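You operate a simulated robot arm through the tools that you are given. There is no shell and no other tool. Be economical: measure what you need, move in short steps, check, and stop when the job is done.

You are at the controls of a simulated two-armed robot. One attempt, no reset.

Task
Fetch the brush from the far end of the white table and set it on the top of the right side table. Then put the press block from the far end of the white table on the grey flat pad on the top of the wall table. Then take the bundle and put it on the top of the wash bench. Do these in the order given. Set down upright: press block.

It is judged by the outcome, as a careful person would: the job done as asked, and still so three seconds after it is handed in. It fails if anything else is knocked over, pushed out of place, dropped, spilled or broken.

Robot
Two 7-joint arms with two-finger parallel grippers on one trunk, on a base that drives. Base frame: it is fixed to the floor where the robot stands at the start and does not move with it; the origin is under the middle of the robot, x ahead of it, y to its left, z up; the surface under the hand at the start is at about z = 740. Units: mm, degrees, N and s.
The left shoulder is at the start at [30, 119, 935], the right one opposite. With the tool pointing down near the work surface each hand reaches from about 280 to 680 mm from the robot's upright axis, wherever it stands, measured 20 degrees to its own side. Places, roughly: bundle [7750, -2250, 1500]; flat pad [2500, -2500, 750]; top of the right side table [500, 3300, 700]; top of the wash bench [9700, -1000, 900]. Payload 3.43 kg a hand.
The TCP of each hand is the grasp point between the finger pads, 30 mm short of the fingertips. In the tool frame z runs along the fingers and y along their closing line. Largest opening 94 mm; finger width 28, thickness 10; the body of the gripper, 50 by 96 mm, starts 55 mm behind the TCP.
Orientation is that of the tool frame in the base frame, as [roll, pitch, yaw] about the fixed x, y, z axes, in that order (R = Rz(yaw) Ry(pitch) Rx(roll)). With the fingers straight down and closing along the base's y, the tool's x points along the base's -x, its y along +y and its z along -z.

Tools
- The arms move only by the tool apply_moves. It takes "left_plan", "right_plan" or both (then of equal length, played together; a hand with none holds still); each is a list of rows, each a list of 7 numbers: the shift along the tool's x, y, z in mm, then the turn, a rotation vector about the tool's x, y, z in degrees, then the opening, from 0 (shut) to 1 (fully open). In form: [[x, y, z, wx, wy, wz, grip], ...]. A call has 1 to 8 rows; each row shifts and turns the commanded pose from where the row before left it, along the tool's axes as they then stand. Rows are played at 5 a second. More than 50 mm and 8.6 degrees between two rows, or a gripper value outside its range, and nothing of the call is played. A pose out of reach is approached as far as the arm can. The call stops where the force on the tool passes 40 N (or 10 N more than at its start, if that is more) or the arm is blocked; 0.2 s more then pass. Each finger travels about 72 mm/s and halts on what it meets, pressing with about 37 N; the grip force reading is that of the motor and also rises with nothing between the fingers. The clock runs only during rows and for 0.2 s after the last one: add rows that do not move to give the fingers time. The reply holds the time, the measured pose of the TCP, the force on the tool along the base axes, the opening and the grip force, in the units named above and with some noise, with the torque about the TCP (base axes, N m) and any sound that the robot's microphone picked up.
- Cameras (640 x 400 px; columns grow to the right, rows downward): "scene" is now at [42.5, -0.5, 1636.7]; the picture's right is [-0.03, -1.00, 0.00], its down [-0.79, 0.02, -0.62] and it looks along [0.62, -0.02, -0.79] (base axes); focal length 295 px, centre (320, 200). "left" rides on the left gripper at [76, -14, -102] in its tool frame; the picture's right is [0.18, 0.98, 0.00], its down [-0.75, 0.14, -0.64] and it looks along [-0.63, 0.12, 0.77] (tool axes); focal length 243 px, centre (320, 200). "right" rides on the right gripper at [76, 14, -102] in its tool frame; the picture's right is [-0.18, 0.98, 0.00], its down [-0.75, -0.14, -0.64] and it looks along [-0.63, -0.12, 0.77] (tool axes); focal length 243 px, centre (320, 200). There is no depth. A picture from a camera that has moved, and an enlarged one, comes with that camera's place and axes in the base frame and with its lens.
- snapshot(camera): a new picture of that camera. No time passes.
- slide_trunk(by): slides the trunk up (or, below 0, down) by that many mm; the arms and the scene camera ride with it, the base frame stays. It gives what a move gives, with no picture.
- base_move(legs): drives the robot by 1 to 6 legs, each [ahead, turn to the left] in mm and degrees, along the robot's own axes; the way and the turn of a leg run together, so that a leg with both is an arc; at most 1500 mm and 180 degrees a leg. The arms and the cameras ride along, it lands a little off, and it stops where it bumps. It gives what a move gives.
- pan_tilt(pan, tilt): turns the head with the scene camera to pan (to the left, within 143 degrees either way) and tilt (down, from -29 to 69), counted from straight ahead of the robot. It gives what a move gives.
- close_up(camera, box): a new picture of the part [left, top, right, bottom] of that camera's present view, enlarged. No time passes.
- job_done(): hands the job in; it is judged then, once.

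Work in short steps. Places have to be worked out from the pictures, the camera data and where the tool is seen: move nearer, look again, correct. Check each grasp and each placing, and mend what went wrong. You have 165 turns and 138 pictures in all, those below and enlarged ones among them. Open the grippers and draw the arms clear of the work before you hand the job in, unless the task says otherwise; then end with one line.

The tools are called after "Call:" as name(argument=value, ...) on one line, values as JSON. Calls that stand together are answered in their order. apply_moves: Moves the arms, as the interface text tells. Its arguments: {"type":"object","properties":{"left_plan":{"type":"array"},"right_plan":{"type":"array"}},"required":[]} The other tools are called the same way: slide_trunk (by) slides the trunk up or down; base_move (legs) drives the base; pan_tilt (pan, tilt) turns the head that bears the scene camera; snapshot (camera) takes a picture; close_up (camera, box) takes an enlarged picture of a part of a camera's view; job_done () hands the job in.

At the start:

```text
t: 0.0
left_tcp_pos: [477.3, 150.1, 976.6]
left_orientation: [179.9, 0.1, -179.9]
left_ft_force: [-0.4, -0.1, -0.3]
left_moment: [-0.01, 0.02, -0.03]
left_opening: 94.3
left_finger_force: 0.0
right_tcp_pos: [382.9, -195.3, 999.6]
right_orientation: [180.0, 0.0, -179.9]
right_ft_force: [0.1, 0.2, -0.6]
right_moment: [0.0, 0.01, -0.01]
right_opening: 94.1
right_finger_force: 0.2
trunk travel left (down, up): [-200.0, 210.0]
robot x, y, heading: [-0.5, -3.2, -0.1]
head pan, tilt: [-1.6, 52.0]
```

scene: 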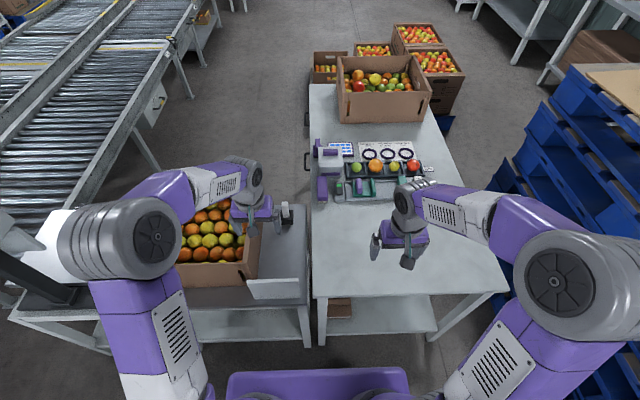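
right: 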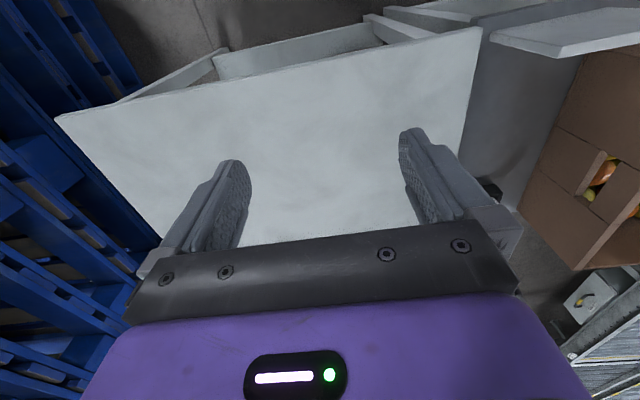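
left: 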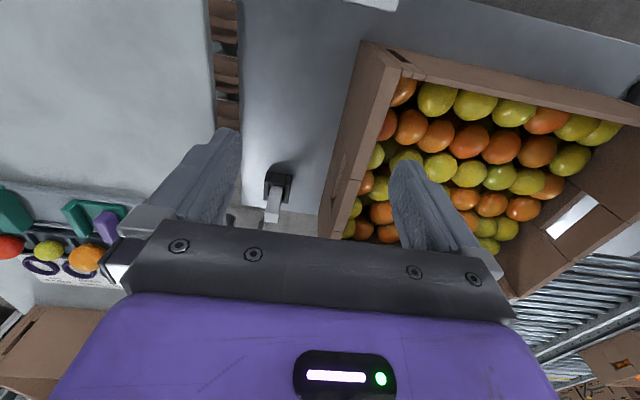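

The table ahead holds several objects; I look closer and then pan around to understand the room.

Call:
close_up(camera="scene", box=[290, 80, 470, 220])

Call:
pan_tilt(pan=60, tilt=20)

Call:
snapshot(camera="scene")

Call:
pan_tilt(pan=-60, tilt=20)

Call:
snapshot(camera="scene")

Call:
pan_tilt(pan=0, tilt=15)

Call:
snapshot(camera="scene")

```text
2.86 times, centred on (380, 150) of scene
camera zoom: at [42.5, -0.5, 1636.7], right [-0.03, -1.0, 0.0], down [-0.79, 0.02, -0.62], along [0.62, -0.02, -0.79], focal length 842 px, centre (149, 343)
```

zoom: 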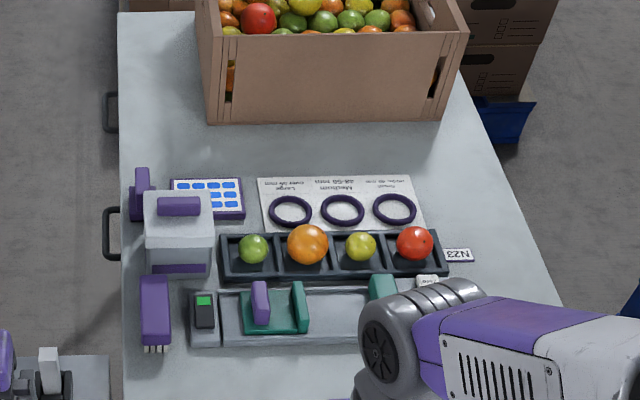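

```text
t: 1.3
left_tcp_pos: [476.1, 150.2, 976.2]
left_orientation: [-179.9, 0.0, -179.8]
left_ft_force: [0.1, -0.4, -0.2]
left_moment: [0.03, 0.02, -0.01]
left_opening: 94.1
left_finger_force: 0.0
right_tcp_pos: [382.9, -194.5, 1000.4]
right_orientation: [-180.0, 0.0, -179.8]
right_ft_force: [0.0, 0.6, -0.4]
right_moment: [-0.03, -0.03, -0.01]
right_opening: 94.0
right_finger_force: 0.1
trunk travel left (down, up): [-200.0, 210.0]
robot x, y, heading: [1.2, 0.8, -0.1]
head pan, tilt: [60.0, 20.0]
```

```text
133 pictures are left
camera scene: at [14.0, 82.2, 1684.9], right [0.87, -0.5, 0.0], down [-0.17, -0.3, -0.94], along [0.47, 0.81, -0.34], focal length 295 px, centre (320, 200)
```

scene: 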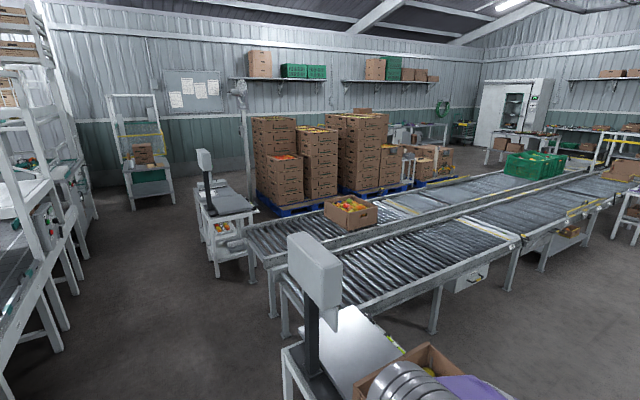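

```text
t: 3.3
left_tcp_pos: [477.5, 149.5, 975.8]
left_orientation: [180.0, 0.0, -179.8]
left_ft_force: [0.8, 0.1, 0.5]
left_moment: [0.0, -0.02, 0.0]
left_opening: 94.1
left_finger_force: 0.3
right_tcp_pos: [382.7, -195.2, 998.4]
right_orientation: [180.0, 0.0, -179.8]
right_ft_force: [-0.4, -1.1, 0.6]
right_moment: [0.0, 0.01, 0.01]
right_opening: 94.1
right_finger_force: 0.0
trunk travel left (down, up): [-200.0, 210.0]
robot x, y, heading: [0.8, -3.3, -0.2]
head pan, tilt: [-60.0, 20.0]
```

```text
132 pictures are left
camera scene: at [14.0, -79.0, 1684.9], right [-0.87, -0.5, 0.0], down [-0.17, 0.3, -0.94], along [0.47, -0.81, -0.34], focal length 295 px, centre (320, 200)
```

scene: 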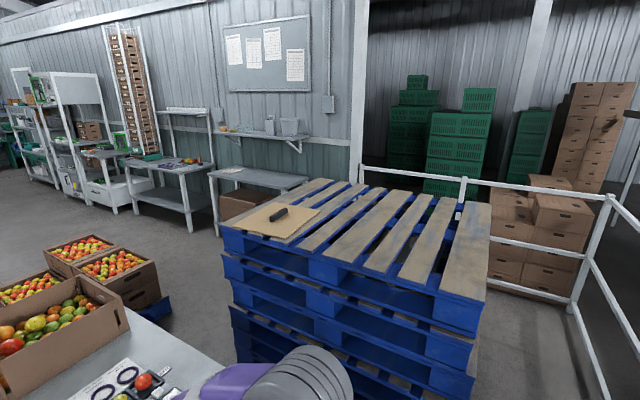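

```text
t: 4.6
left_tcp_pos: [477.3, 149.7, 977.0]
left_orientation: [179.9, 0.0, -179.7]
left_ft_force: [-0.2, 0.4, -0.2]
left_moment: [0.01, -0.01, -0.01]
left_opening: 94.1
left_finger_force: 0.0
right_tcp_pos: [382.4, -195.1, 999.8]
right_orientation: [-180.0, 0.0, -179.8]
right_ft_force: [0.1, -0.3, 0.3]
right_moment: [-0.01, -0.01, -0.05]
right_opening: 94.0
right_finger_force: 0.1
trunk travel left (down, up): [-200.0, 210.0]
robot x, y, heading: [-0.9, 0.2, -0.1]
head pan, tilt: [0.0, 15.0]
```

```text
131 pictures are left
camera scene: at [60.8, 1.5, 1693.1], right [0.0, -1.0, 0.0], down [-0.26, 0.0, -0.97], along [0.97, 0.0, -0.26], focal length 295 px, centre (320, 200)
```

scene: 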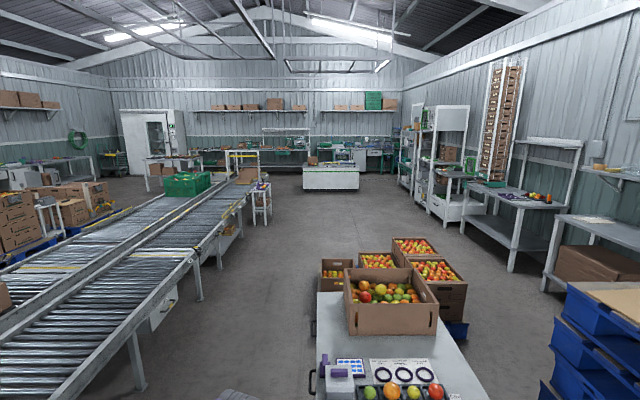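

I look straight down at the table's near edge and the robot's base to judge how far I may drive in.

Call:
pan_tilt(pan=0, tilt=69)

Call:
snapshot(camera="scene")

Call:
pan_tilt(pan=0, tilt=40)

Call:
snapshot(camera="scene")

Call:
close_up(camera="scene", box=[300, 170, 460, 270])

```text
t: 5.8
left_tcp_pos: [477.2, 150.4, 975.4]
left_orientation: [-180.0, 0.0, -179.8]
left_ft_force: [-0.2, 0.5, 1.0]
left_moment: [0.01, -0.01, 0.0]
left_opening: 94.0
left_finger_force: 0.0
right_tcp_pos: [382.5, -195.4, 1000.4]
right_orientation: [180.0, 0.0, -179.9]
right_ft_force: [-1.2, 0.3, -0.1]
right_moment: [0.01, 0.01, 0.01]
right_opening: 94.2
right_finger_force: 0.1
trunk travel left (down, up): [-200.0, 210.0]
robot x, y, heading: [-0.9, -2.8, -0.1]
head pan, tilt: [0.0, 68.8]
```

```text
130 pictures are left
camera scene: at [23.4, 1.6, 1617.4], right [0.0, -1.0, 0.0], down [-0.93, 0.0, -0.36], along [0.36, 0.0, -0.93], focal length 295 px, centre (320, 200)
```

scene: 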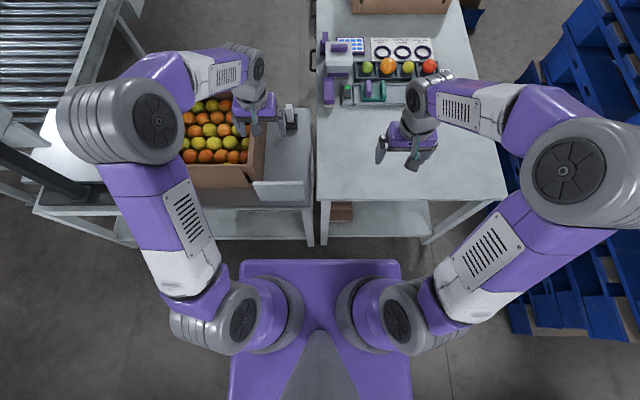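

```text
t: 6.8
left_tcp_pos: [476.3, 150.0, 976.0]
left_orientation: [-180.0, 0.0, -179.7]
left_ft_force: [0.4, -0.1, -0.4]
left_moment: [0.02, -0.04, 0.0]
left_opening: 94.2
left_finger_force: 0.0
right_tcp_pos: [382.9, -194.3, 999.1]
right_orientation: [179.9, 0.0, -179.8]
right_ft_force: [0.2, 0.2, 0.5]
right_moment: [-0.04, 0.04, 0.03]
right_opening: 94.0
right_finger_force: 0.0
trunk travel left (down, up): [-200.0, 210.0]
robot x, y, heading: [-0.0, -2.7, -0.1]
head pan, tilt: [0.0, 40.0]
```

```text
129 pictures are left
camera scene: at [52.4, 1.6, 1653.4], right [0.0, -1.0, 0.0], down [-0.64, 0.0, -0.77], along [0.77, 0.0, -0.64], focal length 295 px, centre (320, 200)
```

scene: 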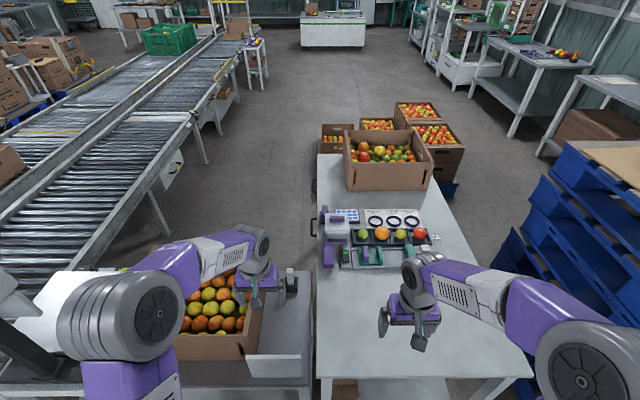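

```text
4.00 times, centred on (380, 220) of scene
camera zoom: at [52.4, 1.6, 1653.4], right [0.0, -1.0, 0.0], down [-0.64, 0.0, -0.77], along [0.77, 0.0, -0.64], focal length 1180 px, centre (80, 120)
```

zoom: 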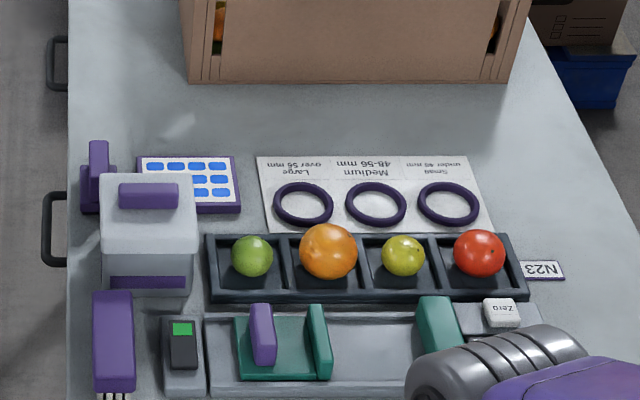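

The gaps beside the table look narrow for the base, so I look round the left, right and back for driving routes.

Call:
pan_tilt(pan=100, tilt=25)

Call:
snapshot(camera="scene")

Call:
pan_tilt(pan=-120, tilt=25)

Call:
snapshot(camera="scene")

Call:
pan_tilt(pan=-50, tilt=50)

Call:
snapshot(camera="scene")

Call:
pan_tilt(pan=50, tilt=50)

Call:
snapshot(camera="scene")

```text
t: 8.5
left_tcp_pos: [476.7, 150.3, 977.1]
left_orientation: [179.9, 0.0, -179.8]
left_ft_force: [-0.2, 0.4, 0.4]
left_moment: [0.0, -0.01, 0.02]
left_opening: 93.9
left_finger_force: 0.0
right_tcp_pos: [382.2, -195.0, 999.7]
right_orientation: [180.0, 0.1, -179.8]
right_ft_force: [0.6, 0.1, -0.3]
right_moment: [-0.02, 0.0, -0.01]
right_opening: 93.9
right_finger_force: 0.0
trunk travel left (down, up): [-200.0, 210.0]
robot x, y, heading: [-1.4, -0.5, 0.0]
head pan, tilt: [100.0, 25.0]
```

```text
127 pictures are left
camera scene: at [-48.5, 92.3, 1676.8], right [0.98, 0.17, 0.0], down [0.07, -0.42, -0.91], along [-0.16, 0.89, -0.42], focal length 295 px, centre (320, 200)
```

scene: 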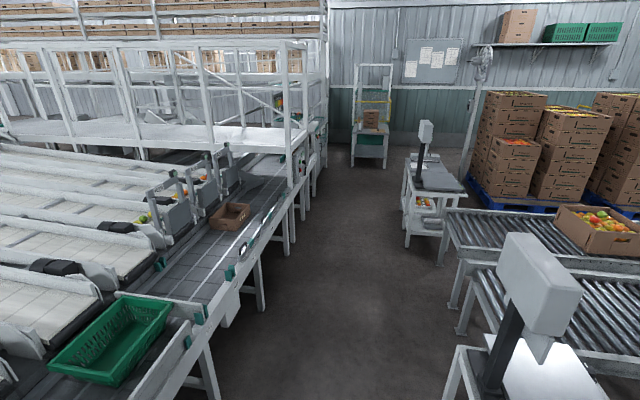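

```text
t: 11.7
left_tcp_pos: [477.4, 150.1, 976.0]
left_orientation: [-180.0, 0.0, -179.8]
left_ft_force: [-1.1, 0.4, 0.3]
left_moment: [0.0, 0.02, -0.01]
left_opening: 93.9
left_finger_force: 0.0
right_tcp_pos: [382.2, -195.4, 999.5]
right_orientation: [-180.0, 0.0, -179.7]
right_ft_force: [0.0, -0.6, 0.0]
right_moment: [-0.01, -0.02, 0.02]
right_opening: 93.8
right_finger_force: 0.0
trunk travel left (down, up): [-200.0, 210.0]
robot x, y, heading: [-2.3, 0.0, -0.3]
head pan, tilt: [-120.0, 25.0]
```

```text
126 pictures are left
camera scene: at [-78.6, -78.2, 1676.8], right [-0.87, 0.5, 0.0], down [0.21, 0.37, -0.91], along [-0.45, -0.79, -0.42], focal length 295 px, centre (320, 200)
```

scene: 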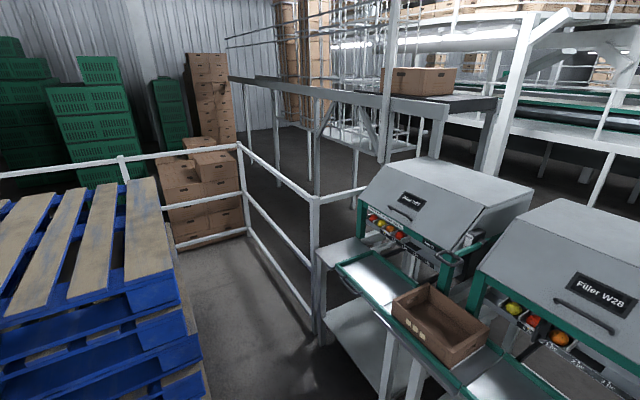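

```text
t: 13.1
left_tcp_pos: [477.1, 150.2, 975.8]
left_orientation: [-179.9, -0.1, -179.9]
left_ft_force: [-0.4, -0.3, 0.2]
left_moment: [0.0, 0.02, 0.0]
left_opening: 94.0
left_finger_force: 0.0
right_tcp_pos: [382.8, -194.8, 999.8]
right_orientation: [180.0, 0.0, -179.9]
right_ft_force: [0.3, -0.5, 0.1]
right_moment: [-0.03, -0.02, 0.02]
right_opening: 94.1
right_finger_force: 0.1
trunk travel left (down, up): [-200.0, 210.0]
robot x, y, heading: [-0.5, 2.6, -0.0]
head pan, tilt: [-50.0, 50.0]
```

```text
125 pictures are left
camera scene: at [16.8, -57.4, 1639.4], right [-0.77, -0.64, 0.0], down [-0.49, 0.59, -0.64], along [0.41, -0.49, -0.77], focal length 295 px, centre (320, 200)
```

scene: 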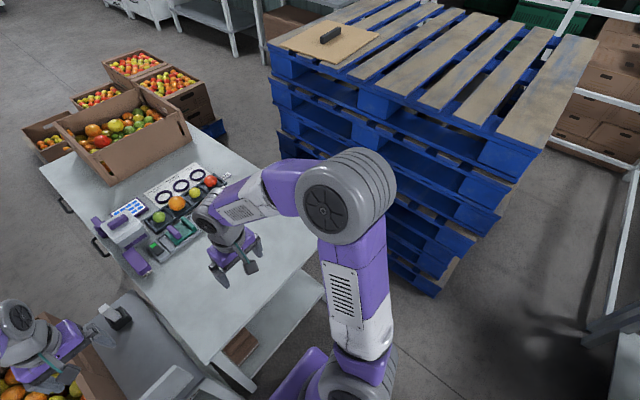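

```text
t: 14.9
left_tcp_pos: [477.4, 150.7, 976.1]
left_orientation: [-180.0, 0.0, -179.8]
left_ft_force: [0.2, 0.1, 0.0]
left_moment: [0.02, 0.0, -0.02]
left_opening: 94.3
left_finger_force: 0.0
right_tcp_pos: [383.3, -195.0, 999.4]
right_orientation: [180.0, 0.1, -179.7]
right_ft_force: [0.2, -0.1, -0.2]
right_moment: [0.03, 0.03, 0.02]
right_opening: 94.1
right_finger_force: 0.1
trunk travel left (down, up): [-200.0, 210.0]
robot x, y, heading: [-5.8, -0.4, -0.0]
head pan, tilt: [50.0, 50.0]
```

```text
124 pictures are left
camera scene: at [16.9, 60.5, 1639.3], right [0.77, -0.64, 0.0], down [-0.49, -0.59, -0.64], along [0.41, 0.49, -0.77], focal length 295 px, centre (320, 200)
```

scene: 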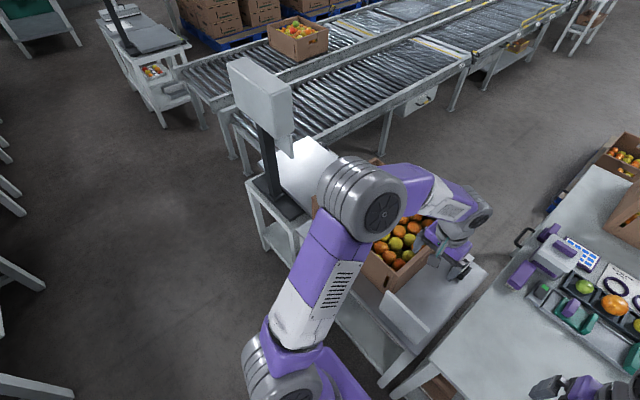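

To know the base's width, I raise the trunk 200 mm (clear of everything) and look down again for parallax.

Call:
slide_trunk(by=200)

Call:
pan_tilt(pan=0, tilt=69)

Call:
snapshot(camera="scene")

Call:
pan_tilt(pan=-30, tilt=60)

Call:
snapshot(camera="scene")

```text
t: 17.0
left_tcp_pos: [477.0, 150.3, 1175.9]
left_orientation: [180.0, 0.0, -179.8]
left_ft_force: [0.2, 0.2, -0.1]
left_moment: [-0.02, 0.02, -0.03]
left_opening: 94.0
left_finger_force: 0.2
right_tcp_pos: [383.6, -195.3, 1198.6]
right_orientation: [-180.0, 0.0, -179.8]
right_ft_force: [-0.6, 0.1, 0.0]
right_moment: [0.02, 0.0, -0.01]
right_opening: 94.0
right_finger_force: 0.1
trunk travel left (down, up): [-400.0, 10.0]
robot x, y, heading: [1.0, 0.7, -0.2]
head pan, tilt: [50.0, 50.0]
```

```text
t: 18.2
left_tcp_pos: [477.5, 151.1, 1176.6]
left_orientation: [179.9, 0.1, -179.8]
left_ft_force: [-0.1, 0.6, -1.3]
left_moment: [0.0, 0.02, 0.0]
left_opening: 93.8
left_finger_force: 0.1
right_tcp_pos: [381.9, -194.2, 1198.4]
right_orientation: [180.0, 0.1, -179.8]
right_ft_force: [-0.3, -0.1, -0.1]
right_moment: [0.02, -0.04, 0.02]
right_opening: 93.9
right_finger_force: 0.2
trunk travel left (down, up): [-400.0, 10.0]
robot x, y, heading: [-1.2, -1.8, 0.0]
head pan, tilt: [0.0, 68.8]
```

```text
123 pictures are left
camera scene: at [23.3, 1.7, 1817.4], right [0.0, -1.0, 0.0], down [-0.93, 0.0, -0.36], along [0.36, 0.0, -0.93], focal length 295 px, centre (320, 200)
```

scene: 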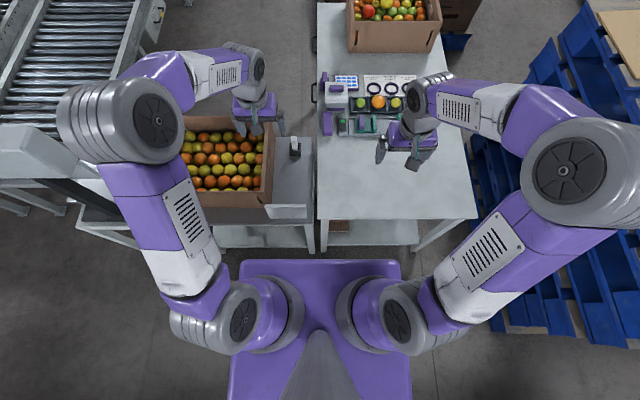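

```text
t: 19.2
left_tcp_pos: [477.3, 149.5, 1176.6]
left_orientation: [-180.0, 0.0, -179.8]
left_ft_force: [0.0, -0.1, 0.7]
left_moment: [0.0, -0.04, -0.04]
left_opening: 94.0
left_finger_force: 0.1
right_tcp_pos: [383.5, -194.2, 1198.9]
right_orientation: [-179.9, 0.0, -179.8]
right_ft_force: [0.4, 0.0, 0.1]
right_moment: [-0.02, -0.02, 0.0]
right_opening: 93.9
right_finger_force: 0.0
trunk travel left (down, up): [-400.0, 10.0]
robot x, y, heading: [1.3, -0.2, 0.2]
head pan, tilt: [-30.0, 60.0]
```

```text
122 pictures are left
camera scene: at [25.2, -31.6, 1826.8], right [-0.5, -0.87, 0.0], down [-0.75, 0.43, -0.5], along [0.43, -0.25, -0.87], focal length 295 px, centre (320, 200)
```

scene: 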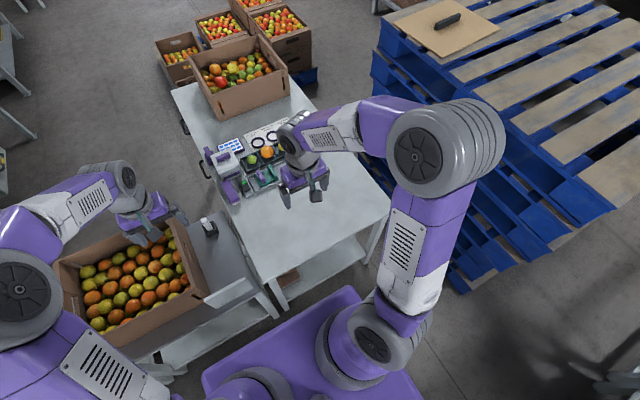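

The purple plate rides with the trunk, so the base is hidden beneath it. I tilt the right hand so its camera looks back at the base and the table's edge.

Call:
apply_moves(right_plan=[[0, 0, 0, 0, 8.5, 0, 1], [0, 0, 0, 0, 8.5, 0, 1], [0, 0, 0, 0, 8.5, 0, 1], [0, 0, 0, 0, 8.5, 0, 1], [0, 0, 0, 0, 8.5, 0, 1], [0, 0, 0, 0, 8.5, 0, 1]])

Call:
snapshot(camera="right")

```text
t: 20.6
left_tcp_pos: [477.6, 150.8, 1174.4]
left_orientation: [-180.0, 0.0, -179.8]
left_ft_force: [-0.4, 0.1, 0.5]
left_moment: [-0.02, 0.01, -0.01]
left_opening: 94.0
left_finger_force: 0.1
right_tcp_pos: [384.2, -194.6, 1199.9]
right_orientation: [180.0, -51.0, -179.7]
right_ft_force: [0.0, 0.2, 1.3]
right_moment: [0.04, -0.01, 0.01]
right_opening: 94.3
right_finger_force: 0.0
trunk travel left (down, up): [-400.0, 10.0]
robot x, y, heading: [0.1, -3.3, -0.1]
head pan, tilt: [-30.0, 60.0]
```

```text
121 pictures are left
camera right: at [415.9, -181.0, 1323.0], right [0.11, 0.98, -0.14], down [0.97, -0.14, -0.18], along [-0.2, -0.12, -0.97], focal length 243 px, centre (320, 200)
```

right: 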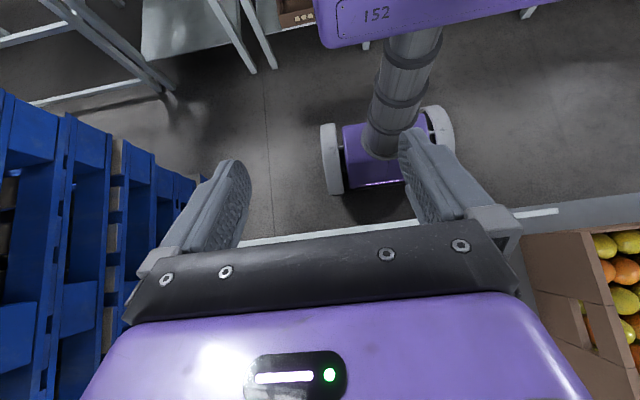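

The base is small (front about x 150, half-width about 320), and table legs are near x 380, so I can drive ahead about 170 mm. I level the right hand and drive in.

Call:
apply_moves(right_plan=[[0, 0, 0, 0, -8.5, 0, 1], [0, 0, 0, 0, -8.5, 0, 1], [0, 0, 0, 0, -8.5, 0, 1], [0, 0, 0, 0, -8.5, 0, 1], [0, 0, 0, 0, -8.5, 0, 1], [0, 0, 0, 0, -8.5, 0, 1]])

Call:
base_move(legs=[[170, 0]])

Call:
pan_tilt(pan=0, tilt=60)

Call:
snapshot(camera="scene")

Call:
close_up(camera="scene", box=[290, 60, 450, 160])

```text
t: 22.0
left_tcp_pos: [476.9, 149.9, 1176.9]
left_orientation: [-179.9, 0.0, -179.8]
left_ft_force: [0.6, 0.8, 0.4]
left_moment: [-0.04, 0.01, 0.02]
left_opening: 94.0
left_finger_force: 0.0
right_tcp_pos: [381.0, -195.1, 1199.3]
right_orientation: [180.0, 0.1, -179.7]
right_ft_force: [0.8, -0.6, 0.9]
right_moment: [0.01, -0.03, 0.04]
right_opening: 93.8
right_finger_force: 0.0
trunk travel left (down, up): [-400.0, 10.0]
robot x, y, heading: [0.1, -0.7, -0.1]
head pan, tilt: [-30.0, 60.0]
```

```text
t: 23.4
left_tcp_pos: [646.6, 150.5, 1176.2]
left_orientation: [180.0, 0.0, -179.8]
left_ft_force: [0.3, -0.2, -1.3]
left_moment: [-0.01, -0.04, -0.03]
left_opening: 93.8
left_finger_force: 0.1
right_tcp_pos: [552.5, -195.5, 1199.3]
right_orientation: [180.0, 0.0, -179.7]
right_ft_force: [-0.3, 0.0, 0.2]
right_moment: [-0.04, 0.04, 0.01]
right_opening: 94.4
right_finger_force: 0.1
trunk travel left (down, up): [-400.0, 10.0]
robot x, y, heading: [168.4, 2.2, 0.0]
head pan, tilt: [-30.0, 60.0]
```

```text
t: 24.4
left_tcp_pos: [645.7, 149.4, 1175.9]
left_orientation: [180.0, 0.0, -179.8]
left_ft_force: [-0.7, -0.5, 0.1]
left_moment: [0.03, -0.02, -0.02]
left_opening: 93.9
left_finger_force: 0.1
right_tcp_pos: [551.8, -195.1, 1199.7]
right_orientation: [-180.0, -0.1, -179.8]
right_ft_force: [0.1, -0.2, 0.4]
right_moment: [-0.03, 0.02, -0.01]
right_opening: 94.1
right_finger_force: 0.1
trunk travel left (down, up): [-400.0, 10.0]
robot x, y, heading: [167.4, 0.1, 0.1]
head pan, tilt: [0.0, 60.0]
```

```text
120 pictures are left
camera scene: at [202.6, 1.4, 1826.8], right [0.0, -1.0, 0.0], down [-0.87, 0.0, -0.5], along [0.5, 0.0, -0.87], focal length 295 px, centre (320, 200)
```

scene: 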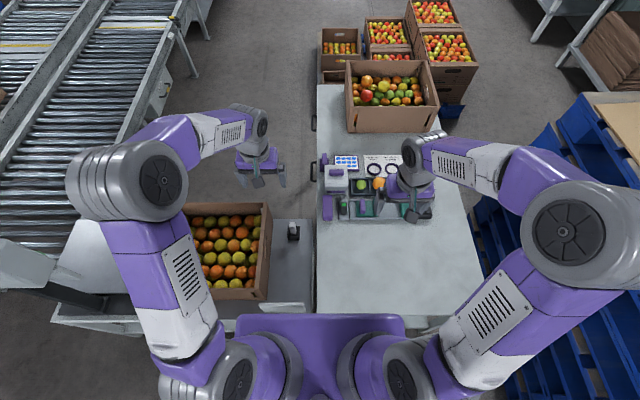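

```text
4.00 times, centred on (370, 110) of scene
camera zoom: at [202.6, 1.4, 1826.8], right [0.0, -1.0, 0.0], down [-0.87, 0.0, -0.5], along [0.5, 0.0, -0.87], focal length 1180 px, centre (120, 560)
```

zoom: 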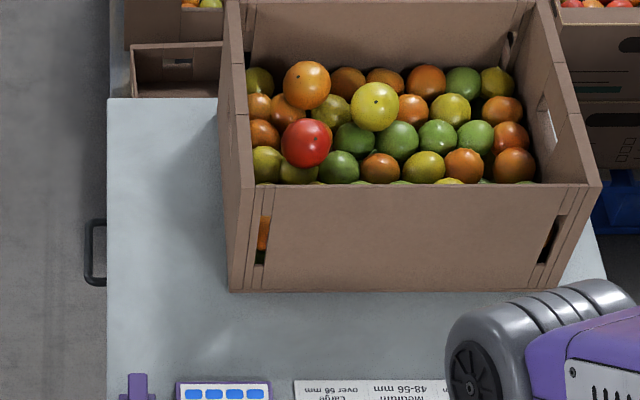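

I zoom in on the brush and the press block.

Call:
close_up(camera="scene", box=[305, 145, 401, 225])

Call:
snapshot(camera="left")

```text
5.00 times, centred on (353, 185) of scene
camera zoom: at [202.6, 1.4, 1826.8], right [0.0, -1.0, 0.0], down [-0.87, 0.0, -0.5], along [0.5, 0.0, -0.87], focal length 1474 px, centre (155, 275)
```

zoom: 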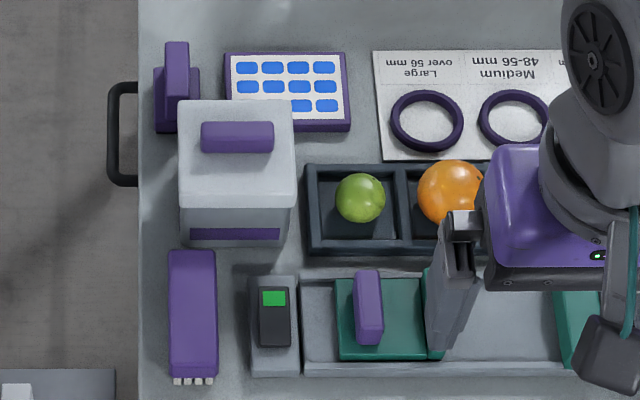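

```text
117 pictures are left
camera left: at [569.7, 135.6, 1278.2], right [-0.19, 0.98, 0.0], down [0.75, 0.14, 0.64], along [0.63, 0.12, -0.77], focal length 243 px, centre (320, 200)
```

left: 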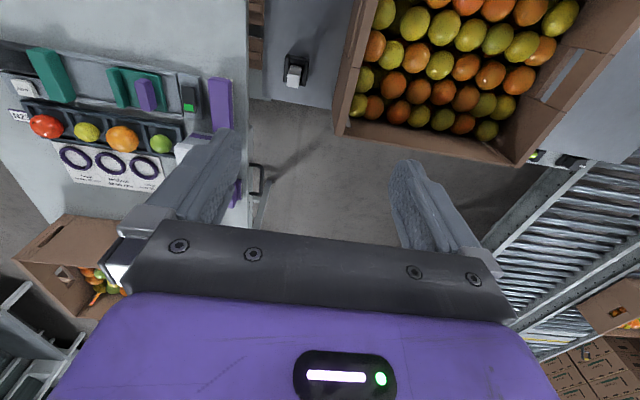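

The purple item with white bristles at about [775, -29] is the brush; I want a better look at the white handled block and the purple piece behind. I move the right hand aside and bring the left camera over.

Call:
apply_moves(right_plan=[[0, -40, 0, 0, 0, 0, 1], [0, -40, 0, 0, 0, 0, 1], [0, -40, 0, 0, 0, 0, 1], [0, -40, 0, 0, 0, 0, 1], [0, 0, 0, 0, 0, 0, 1]], left_plan=[[0, -40, 20, 0, 0, 0, 1], [0, -40, 20, 0, 0, 0, 1], [0, -40, 20, 0, 0, 0, 1], [0, -40, 20, 0, 0, 0, 1], [0, 0, 0, 0, 0, 0, 1]])

Call:
snapshot(camera="left")

Call:
snapshot(camera="right")

```text
t: 25.6
left_tcp_pos: [646.7, -8.6, 1095.6]
left_orientation: [-179.9, 0.0, -179.7]
left_ft_force: [-0.2, 0.2, 1.0]
left_moment: [-0.05, -0.01, 0.01]
left_opening: 94.1
left_finger_force: 0.0
right_tcp_pos: [552.1, -354.0, 1199.5]
right_orientation: [-179.9, 0.0, -179.8]
right_ft_force: [0.5, -1.0, 0.4]
right_moment: [0.0, -0.01, 0.01]
right_opening: 94.4
right_finger_force: 0.0
trunk travel left (down, up): [-400.0, 10.0]
robot x, y, heading: [166.6, 0.8, -0.1]
head pan, tilt: [0.0, 60.0]
```

```text
116 pictures are left
camera left: at [570.1, -22.9, 1198.0], right [-0.19, 0.98, 0.0], down [0.75, 0.15, 0.64], along [0.63, 0.12, -0.77], focal length 243 px, centre (320, 200)
```

left: 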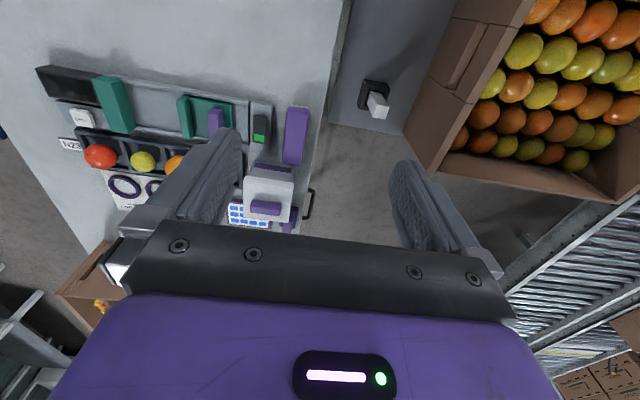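

```text
115 pictures are left
camera right: at [476.3, -339.6, 1302.7], right [0.18, 0.98, 0.0], down [0.75, -0.14, 0.64], along [0.63, -0.12, -0.77], focal length 243 px, centre (320, 200)
```

right: 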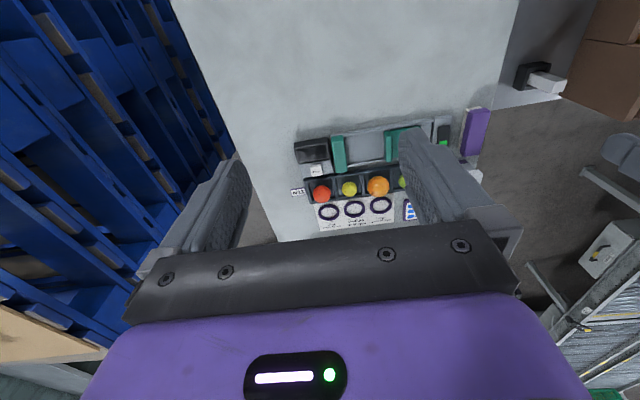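

Call:
close_up(camera="left", box=[220, 90, 330, 245])

Call:
close_up(camera="scene", box=[312, 145, 376, 185])

```text
2.58 times, centred on (275, 168) of left
camera zoom: at [570.1, -22.9, 1198.0], right [-0.19, 0.98, 0.0], down [0.75, 0.15, 0.64], along [0.63, 0.12, -0.77], focal length 626 px, centre (436, 284)
```

zoom: 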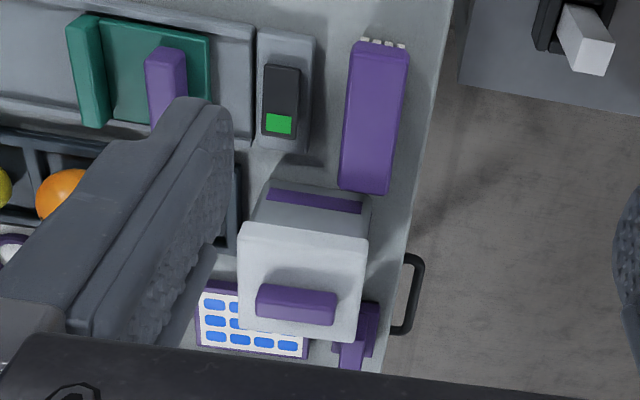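

```text
10.00 times, centred on (344, 165) of scene
camera zoom: at [202.6, 4.2, 1826.8], right [0.0, -1.0, 0.0], down [-0.87, 0.0, -0.5], along [0.5, 0.0, -0.87], focal length 2949 px, centre (80, 550)
```

zoom: 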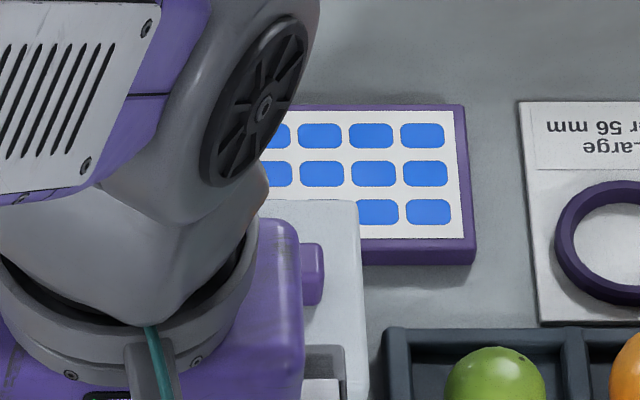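

I need a clearer view of the white box and the small purple piece, so I move the left hand away to the left and zoom with the scene camera.

Call:
apply_moves(left_plan=[[0, 40, -10, 0, 0, 0, 1], [0, 40, -10, 0, 0, 0, 1], [0, 40, -10, 0, 0, 0, 1], [0, 40, -10, 0, 0, 0, 1], [0, 0, 0, 0, 0, 0, 1]])

Call:
close_up(camera="scene", box=[312, 145, 376, 190])

Call:
slide_trunk(by=-200)

Call:
pan_tilt(pan=0, tilt=45)

Call:
snapshot(camera="scene")

```text
t: 26.8
left_tcp_pos: [646.1, 149.4, 1134.6]
left_orientation: [-180.0, 0.0, -179.7]
left_ft_force: [0.5, -1.0, -0.4]
left_moment: [0.0, -0.04, 0.01]
left_opening: 93.8
left_finger_force: 0.0
right_tcp_pos: [552.9, -355.0, 1198.9]
right_orientation: [180.0, 0.0, -179.9]
right_ft_force: [-0.3, -0.1, -0.4]
right_moment: [0.05, -0.01, 0.01]
right_opening: 93.9
right_finger_force: 0.1
trunk travel left (down, up): [-400.0, 10.0]
robot x, y, heading: [166.3, 1.4, 0.1]
head pan, tilt: [0.0, 60.0]
```

```text
8.89 times, centred on (344, 168) of scene
camera zoom: at [203.5, 0.1, 1826.8], right [0.0, -1.0, 0.0], down [-0.87, 0.0, -0.5], along [0.5, 0.0, -0.87], focal length 2621 px, centre (107, 489)
```

zoom: 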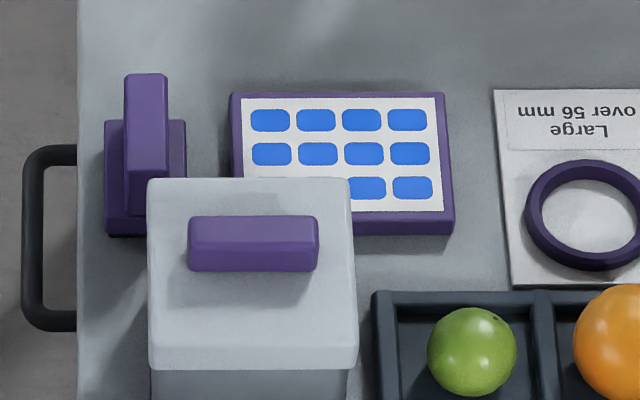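

```text
t: 28.9
left_tcp_pos: [645.9, 150.1, 934.9]
left_orientation: [180.0, -0.1, -179.9]
left_ft_force: [-0.1, -0.4, -0.3]
left_moment: [0.01, 0.0, -0.01]
left_opening: 94.2
left_finger_force: 0.1
right_tcp_pos: [551.9, -353.4, 999.8]
right_orientation: [-180.0, 0.0, -179.8]
right_ft_force: [0.6, -0.5, -0.7]
right_moment: [0.02, 0.06, 0.04]
right_opening: 93.9
right_finger_force: 0.0
trunk travel left (down, up): [-200.0, 210.0]
robot x, y, heading: [167.6, 2.7, 0.5]
head pan, tilt: [0.0, 60.0]
```

```text
t: 29.7
left_tcp_pos: [646.6, 151.1, 936.5]
left_orientation: [-180.0, 0.0, -179.8]
left_ft_force: [-0.4, -0.4, 0.6]
left_moment: [0.01, -0.02, 0.03]
left_opening: 94.1
left_finger_force: 0.1
right_tcp_pos: [552.0, -353.8, 998.3]
right_orientation: [179.9, 0.0, -179.8]
right_ft_force: [0.6, 0.0, 0.3]
right_moment: [-0.02, -0.04, 0.03]
right_opening: 94.2
right_finger_force: 0.1
trunk travel left (down, up): [-200.0, 210.0]
robot x, y, heading: [167.2, -0.5, 0.0]
head pan, tilt: [0.0, 45.0]
```

```text
111 pictures are left
camera scene: at [217.8, 1.6, 1646.2], right [0.0, -1.0, 0.0], down [-0.71, 0.0, -0.71], along [0.71, 0.0, -0.71], focal length 295 px, centre (320, 200)
```

scene: 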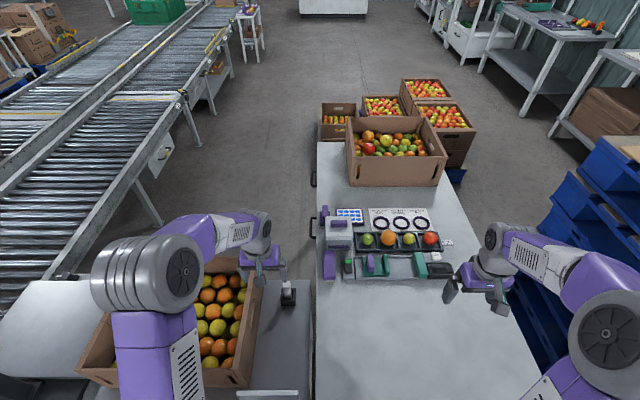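

Call:
close_up(camera="scene", box=[310, 195, 374, 290])

Call:
pan_tilt(pan=-47, tilt=15)

Call:
snapshot(camera="scene")

Call:
close_up(camera="scene", box=[250, 130, 380, 230])

```text
4.21 times, centred on (342, 242) of scene
camera zoom: at [217.8, 1.6, 1646.2], right [0.0, -1.0, 0.0], down [-0.71, 0.0, -0.71], along [0.71, 0.0, -0.71], focal length 1242 px, centre (227, 21)
```

zoom: 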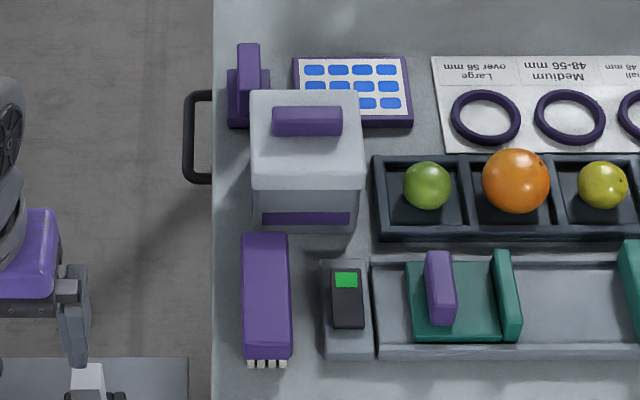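

```text
t: 30.9
left_tcp_pos: [644.8, 151.2, 936.3]
left_orientation: [179.9, 0.1, -179.8]
left_ft_force: [-0.6, 0.7, -0.1]
left_moment: [-0.01, 0.0, 0.01]
left_opening: 94.2
left_finger_force: 0.0
right_tcp_pos: [552.5, -353.4, 999.2]
right_orientation: [-179.9, 0.0, -179.8]
right_ft_force: [-0.6, 0.0, 0.3]
right_moment: [0.02, -0.02, 0.03]
right_opening: 94.2
right_finger_force: 0.0
trunk travel left (down, up): [-200.0, 210.0]
robot x, y, heading: [167.0, 0.7, -0.1]
head pan, tilt: [-47.0, 15.0]
```

```text
109 pictures are left
camera scene: at [200.2, -66.7, 1693.0], right [-0.73, -0.68, 0.0], down [-0.18, 0.19, -0.97], along [0.66, -0.71, -0.26], focal length 295 px, centre (320, 200)
```

scene: 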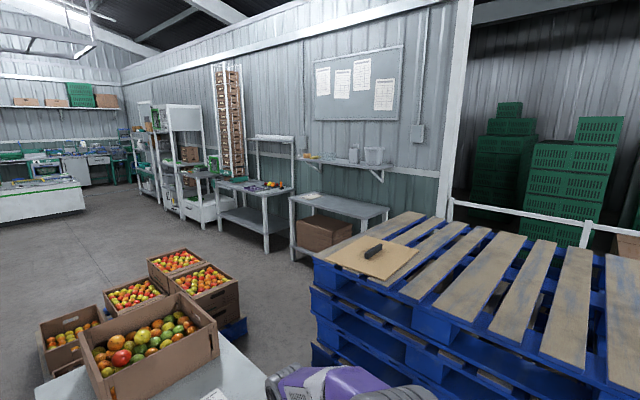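

```text
4.00 times, centred on (315, 180) of scene
camera zoom: at [200.2, -66.7, 1693.0], right [-0.73, -0.68, 0.0], down [-0.18, 0.19, -0.97], along [0.66, -0.71, -0.26], focal length 1180 px, centre (340, 280)
```

zoom: 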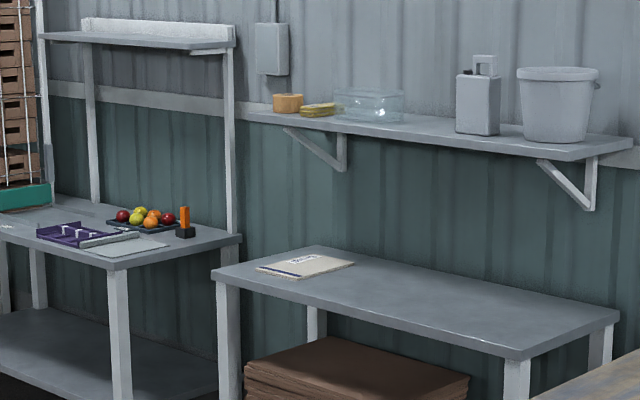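

The wall table is the nearer one with a pad on it, past the pallets. Now I move the left hand above the brush at about [775, -29] and look.

Call:
apply_moves(left_plan=[[-26, -36, 8, 0, 0, 0, 0.68], [-26, -36, 8, 0, 0, 0, 0.68], [-26, -36, 8, 0, 0, 0, 0.68], [-26, -36, 8, 0, 0, 0, 0.68], [-25, -35, 8, 0, 0, 0, 0.68], [0, 0, 0, 0, 0, 0, 0.68]])

Call:
snapshot(camera="left")

Call:
pan_tilt(pan=0, tilt=50)

Call:
close_up(camera="scene", box=[280, 160, 408, 240])

```text
t: 32.3
left_tcp_pos: [775.8, -27.2, 895.4]
left_orientation: [-180.0, -0.1, -179.8]
left_ft_force: [0.4, -0.6, 0.6]
left_moment: [-0.05, 0.02, -0.04]
left_opening: 64.2
left_finger_force: 0.0
right_tcp_pos: [551.7, -354.5, 1000.1]
right_orientation: [180.0, 0.0, -179.9]
right_ft_force: [-0.1, 0.0, 0.5]
right_moment: [-0.01, 0.01, -0.01]
right_opening: 93.6
right_finger_force: 0.1
trunk travel left (down, up): [-200.0, 210.0]
robot x, y, heading: [166.2, 4.7, 0.1]
head pan, tilt: [-47.0, 15.0]
```

```text
107 pictures are left
camera left: at [699.6, -42.1, 997.7], right [-0.19, 0.98, 0.0], down [0.75, 0.14, 0.64], along [0.63, 0.12, -0.77], focal length 243 px, centre (320, 200)
```

left: 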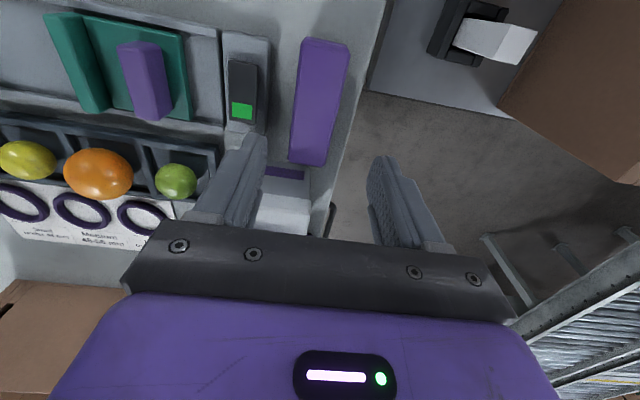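

```text
t: 33.4
left_tcp_pos: [776.2, -28.5, 896.3]
left_orientation: [-180.0, -0.1, -179.8]
left_ft_force: [0.6, 0.0, -1.0]
left_moment: [0.0, -0.04, 0.01]
left_opening: 63.8
left_finger_force: 0.0
right_tcp_pos: [552.3, -354.4, 998.6]
right_orientation: [-179.9, 0.0, -179.9]
right_ft_force: [0.2, -0.3, 0.3]
right_moment: [0.04, 0.02, 0.01]
right_opening: 93.9
right_finger_force: 0.1
trunk travel left (down, up): [-200.0, 210.0]
robot x, y, heading: [170.6, 1.3, 0.1]
head pan, tilt: [0.0, 50.0]
```

```text
5.00 times, centred on (344, 200) of scene
camera zoom: at [213.5, 1.5, 1639.4], right [0.0, -1.0, 0.0], down [-0.77, 0.0, -0.64], along [0.64, 0.0, -0.77], focal length 1474 px, centre (200, 200)
```

zoom: 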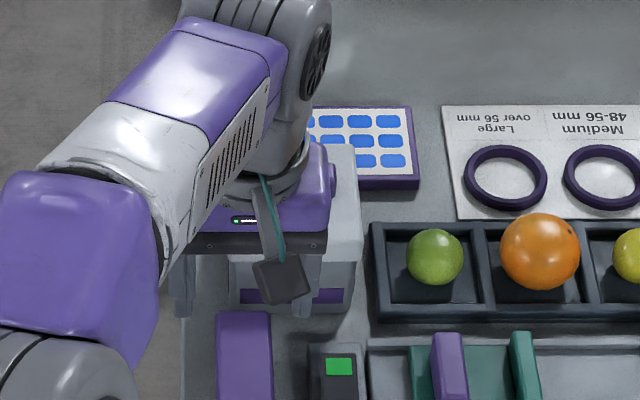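

The brush centre comes out at about [778, -30]; the hand is right above it. I lower to z about 785 in the same pose.

Call:
apply_moves(left_plan=[[0, -1, 30, 0, 0, 0, 0.68], [0, -1, 30, 0, 0, 0, 0.68], [0, 0, 30, 0, 0, 0, 0.68], [0, 0, 21, 0, 0, 0, 0.68], [0, 0, 0, 0, 0, 0, 0.68]])

Call:
snapshot(camera="left")

Call:
close_up(camera="scene", box=[280, 180, 408, 260])

```text
t: 34.6
left_tcp_pos: [776.2, -29.2, 784.5]
left_orientation: [-180.0, -0.1, -179.7]
left_ft_force: [-0.2, -0.5, 0.1]
left_moment: [-0.03, 0.0, 0.0]
left_opening: 63.7
left_finger_force: 0.0
right_tcp_pos: [551.9, -354.4, 999.5]
right_orientation: [-180.0, 0.0, -179.9]
right_ft_force: [-0.3, -0.1, 0.6]
right_moment: [-0.04, 0.01, -0.04]
right_opening: 94.0
right_finger_force: 0.1
trunk travel left (down, up): [-200.0, 210.0]
robot x, y, heading: [171.4, -0.7, 0.3]
head pan, tilt: [0.0, 50.0]
```

```text
105 pictures are left
camera left: at [700.3, -43.9, 887.2], right [-0.19, 0.98, 0.0], down [0.75, 0.14, 0.64], along [0.63, 0.12, -0.77], focal length 243 px, centre (320, 200)
```

left: 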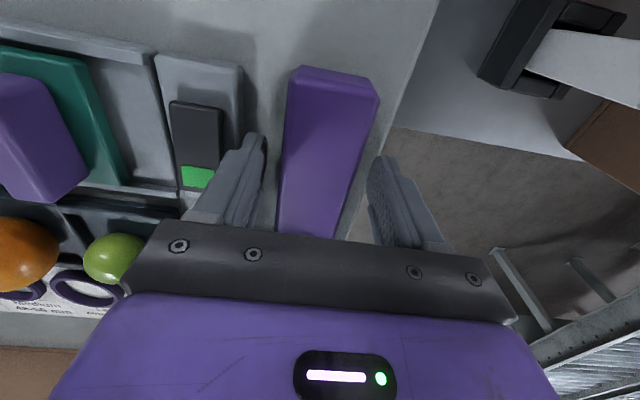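

```text
5.00 times, centred on (344, 220) of scene
camera zoom: at [213.4, 1.6, 1639.4], right [0.0, -1.0, 0.0], down [-0.77, 0.0, -0.64], along [0.64, 0.0, -0.77], focal length 1474 px, centre (200, 100)
```

zoom: 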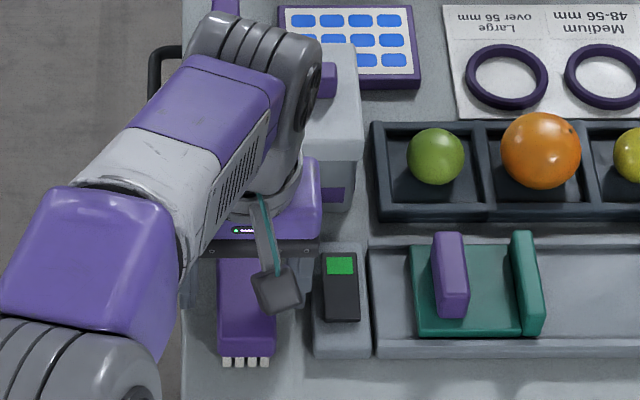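

The brush sits between the fingers; I lower a little more and close.

Call:
apply_moves(left_plan=[[0, 0, 7, 0, 0, 0, 0.68], [0, 0, 0, 0, 0, 0, 0.5], [0, 0, 0, 0, 0, 0, 0.3], [0, 0, 0, 0, 0, 0, 0.2], [0, 0, 0, 0, 0, 0, 0.2], [0, 0, 0, 0, 0, 0, 0.2]])

```text
t: 36.0
left_tcp_pos: [775.9, -31.0, 777.7]
left_orientation: [-180.0, 0.0, -179.8]
left_ft_force: [0.6, 0.2, 1.0]
left_moment: [0.07, 0.04, 0.0]
left_opening: 43.7
left_finger_force: 36.6
right_tcp_pos: [551.8, -354.6, 999.2]
right_orientation: [180.0, 0.1, -179.8]
right_ft_force: [0.6, -0.8, -0.5]
right_moment: [0.02, 0.01, 0.04]
right_opening: 94.0
right_finger_force: 0.1
trunk travel left (down, up): [-200.0, 210.0]
robot x, y, heading: [167.2, 1.3, 0.1]
head pan, tilt: [0.0, 50.0]
```

Gripped at 43.7 mm width. I lift straight up and check.

Call:
apply_moves(left_plan=[[0, 0, -15, 0, 0, 0, 0.2], [0, 0, -35, 0, 0, 0, 0.2], [0, 0, -40, 0, 0, 0, 0.2], [0, 0, -40, 0, 0, 0, 0.2], [0, 0, -40, 0, 0, 0, 0.2], [0, 0, 0, 0, 0, 0, 0.2]])

Call:
snapshot(camera="scene")

Call:
snapshot(camera="left")

```text
t: 37.4
left_tcp_pos: [777.1, -30.0, 947.8]
left_orientation: [179.9, 0.0, -179.8]
left_ft_force: [0.2, -0.5, 0.7]
left_moment: [0.0, 0.02, 0.02]
left_opening: 18.7
left_finger_force: 0.1
right_tcp_pos: [552.9, -355.2, 999.4]
right_orientation: [180.0, 0.0, -179.7]
right_ft_force: [-0.2, 0.1, -0.5]
right_moment: [-0.02, -0.01, -0.03]
right_opening: 94.0
right_finger_force: 0.0
trunk travel left (down, up): [-200.0, 210.0]
robot x, y, heading: [170.4, -2.9, -0.2]
head pan, tilt: [0.0, 50.0]
```

```text
103 pictures are left
camera scene: at [213.7, 1.5, 1639.3], right [0.0, -1.0, 0.0], down [-0.77, 0.0, -0.64], along [0.64, 0.0, -0.77], focal length 295 px, centre (320, 200)
```

scene: 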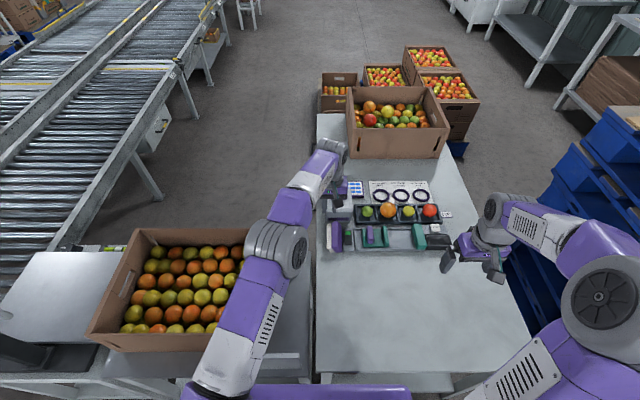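

```text
102 pictures are left
camera left: at [700.4, -43.6, 1049.6], right [-0.19, 0.98, 0.0], down [0.75, 0.14, 0.64], along [0.63, 0.12, -0.77], focal length 243 px, centre (320, 200)
```

left: 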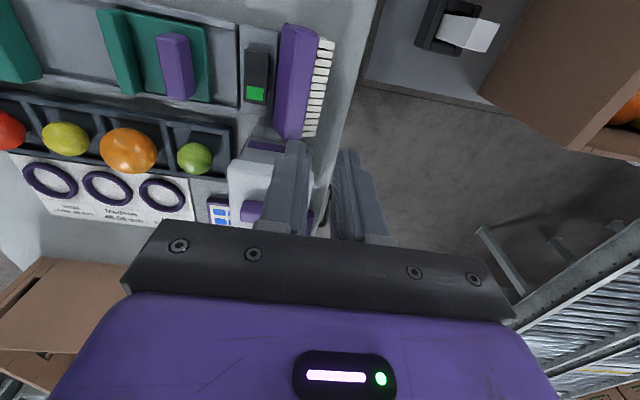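

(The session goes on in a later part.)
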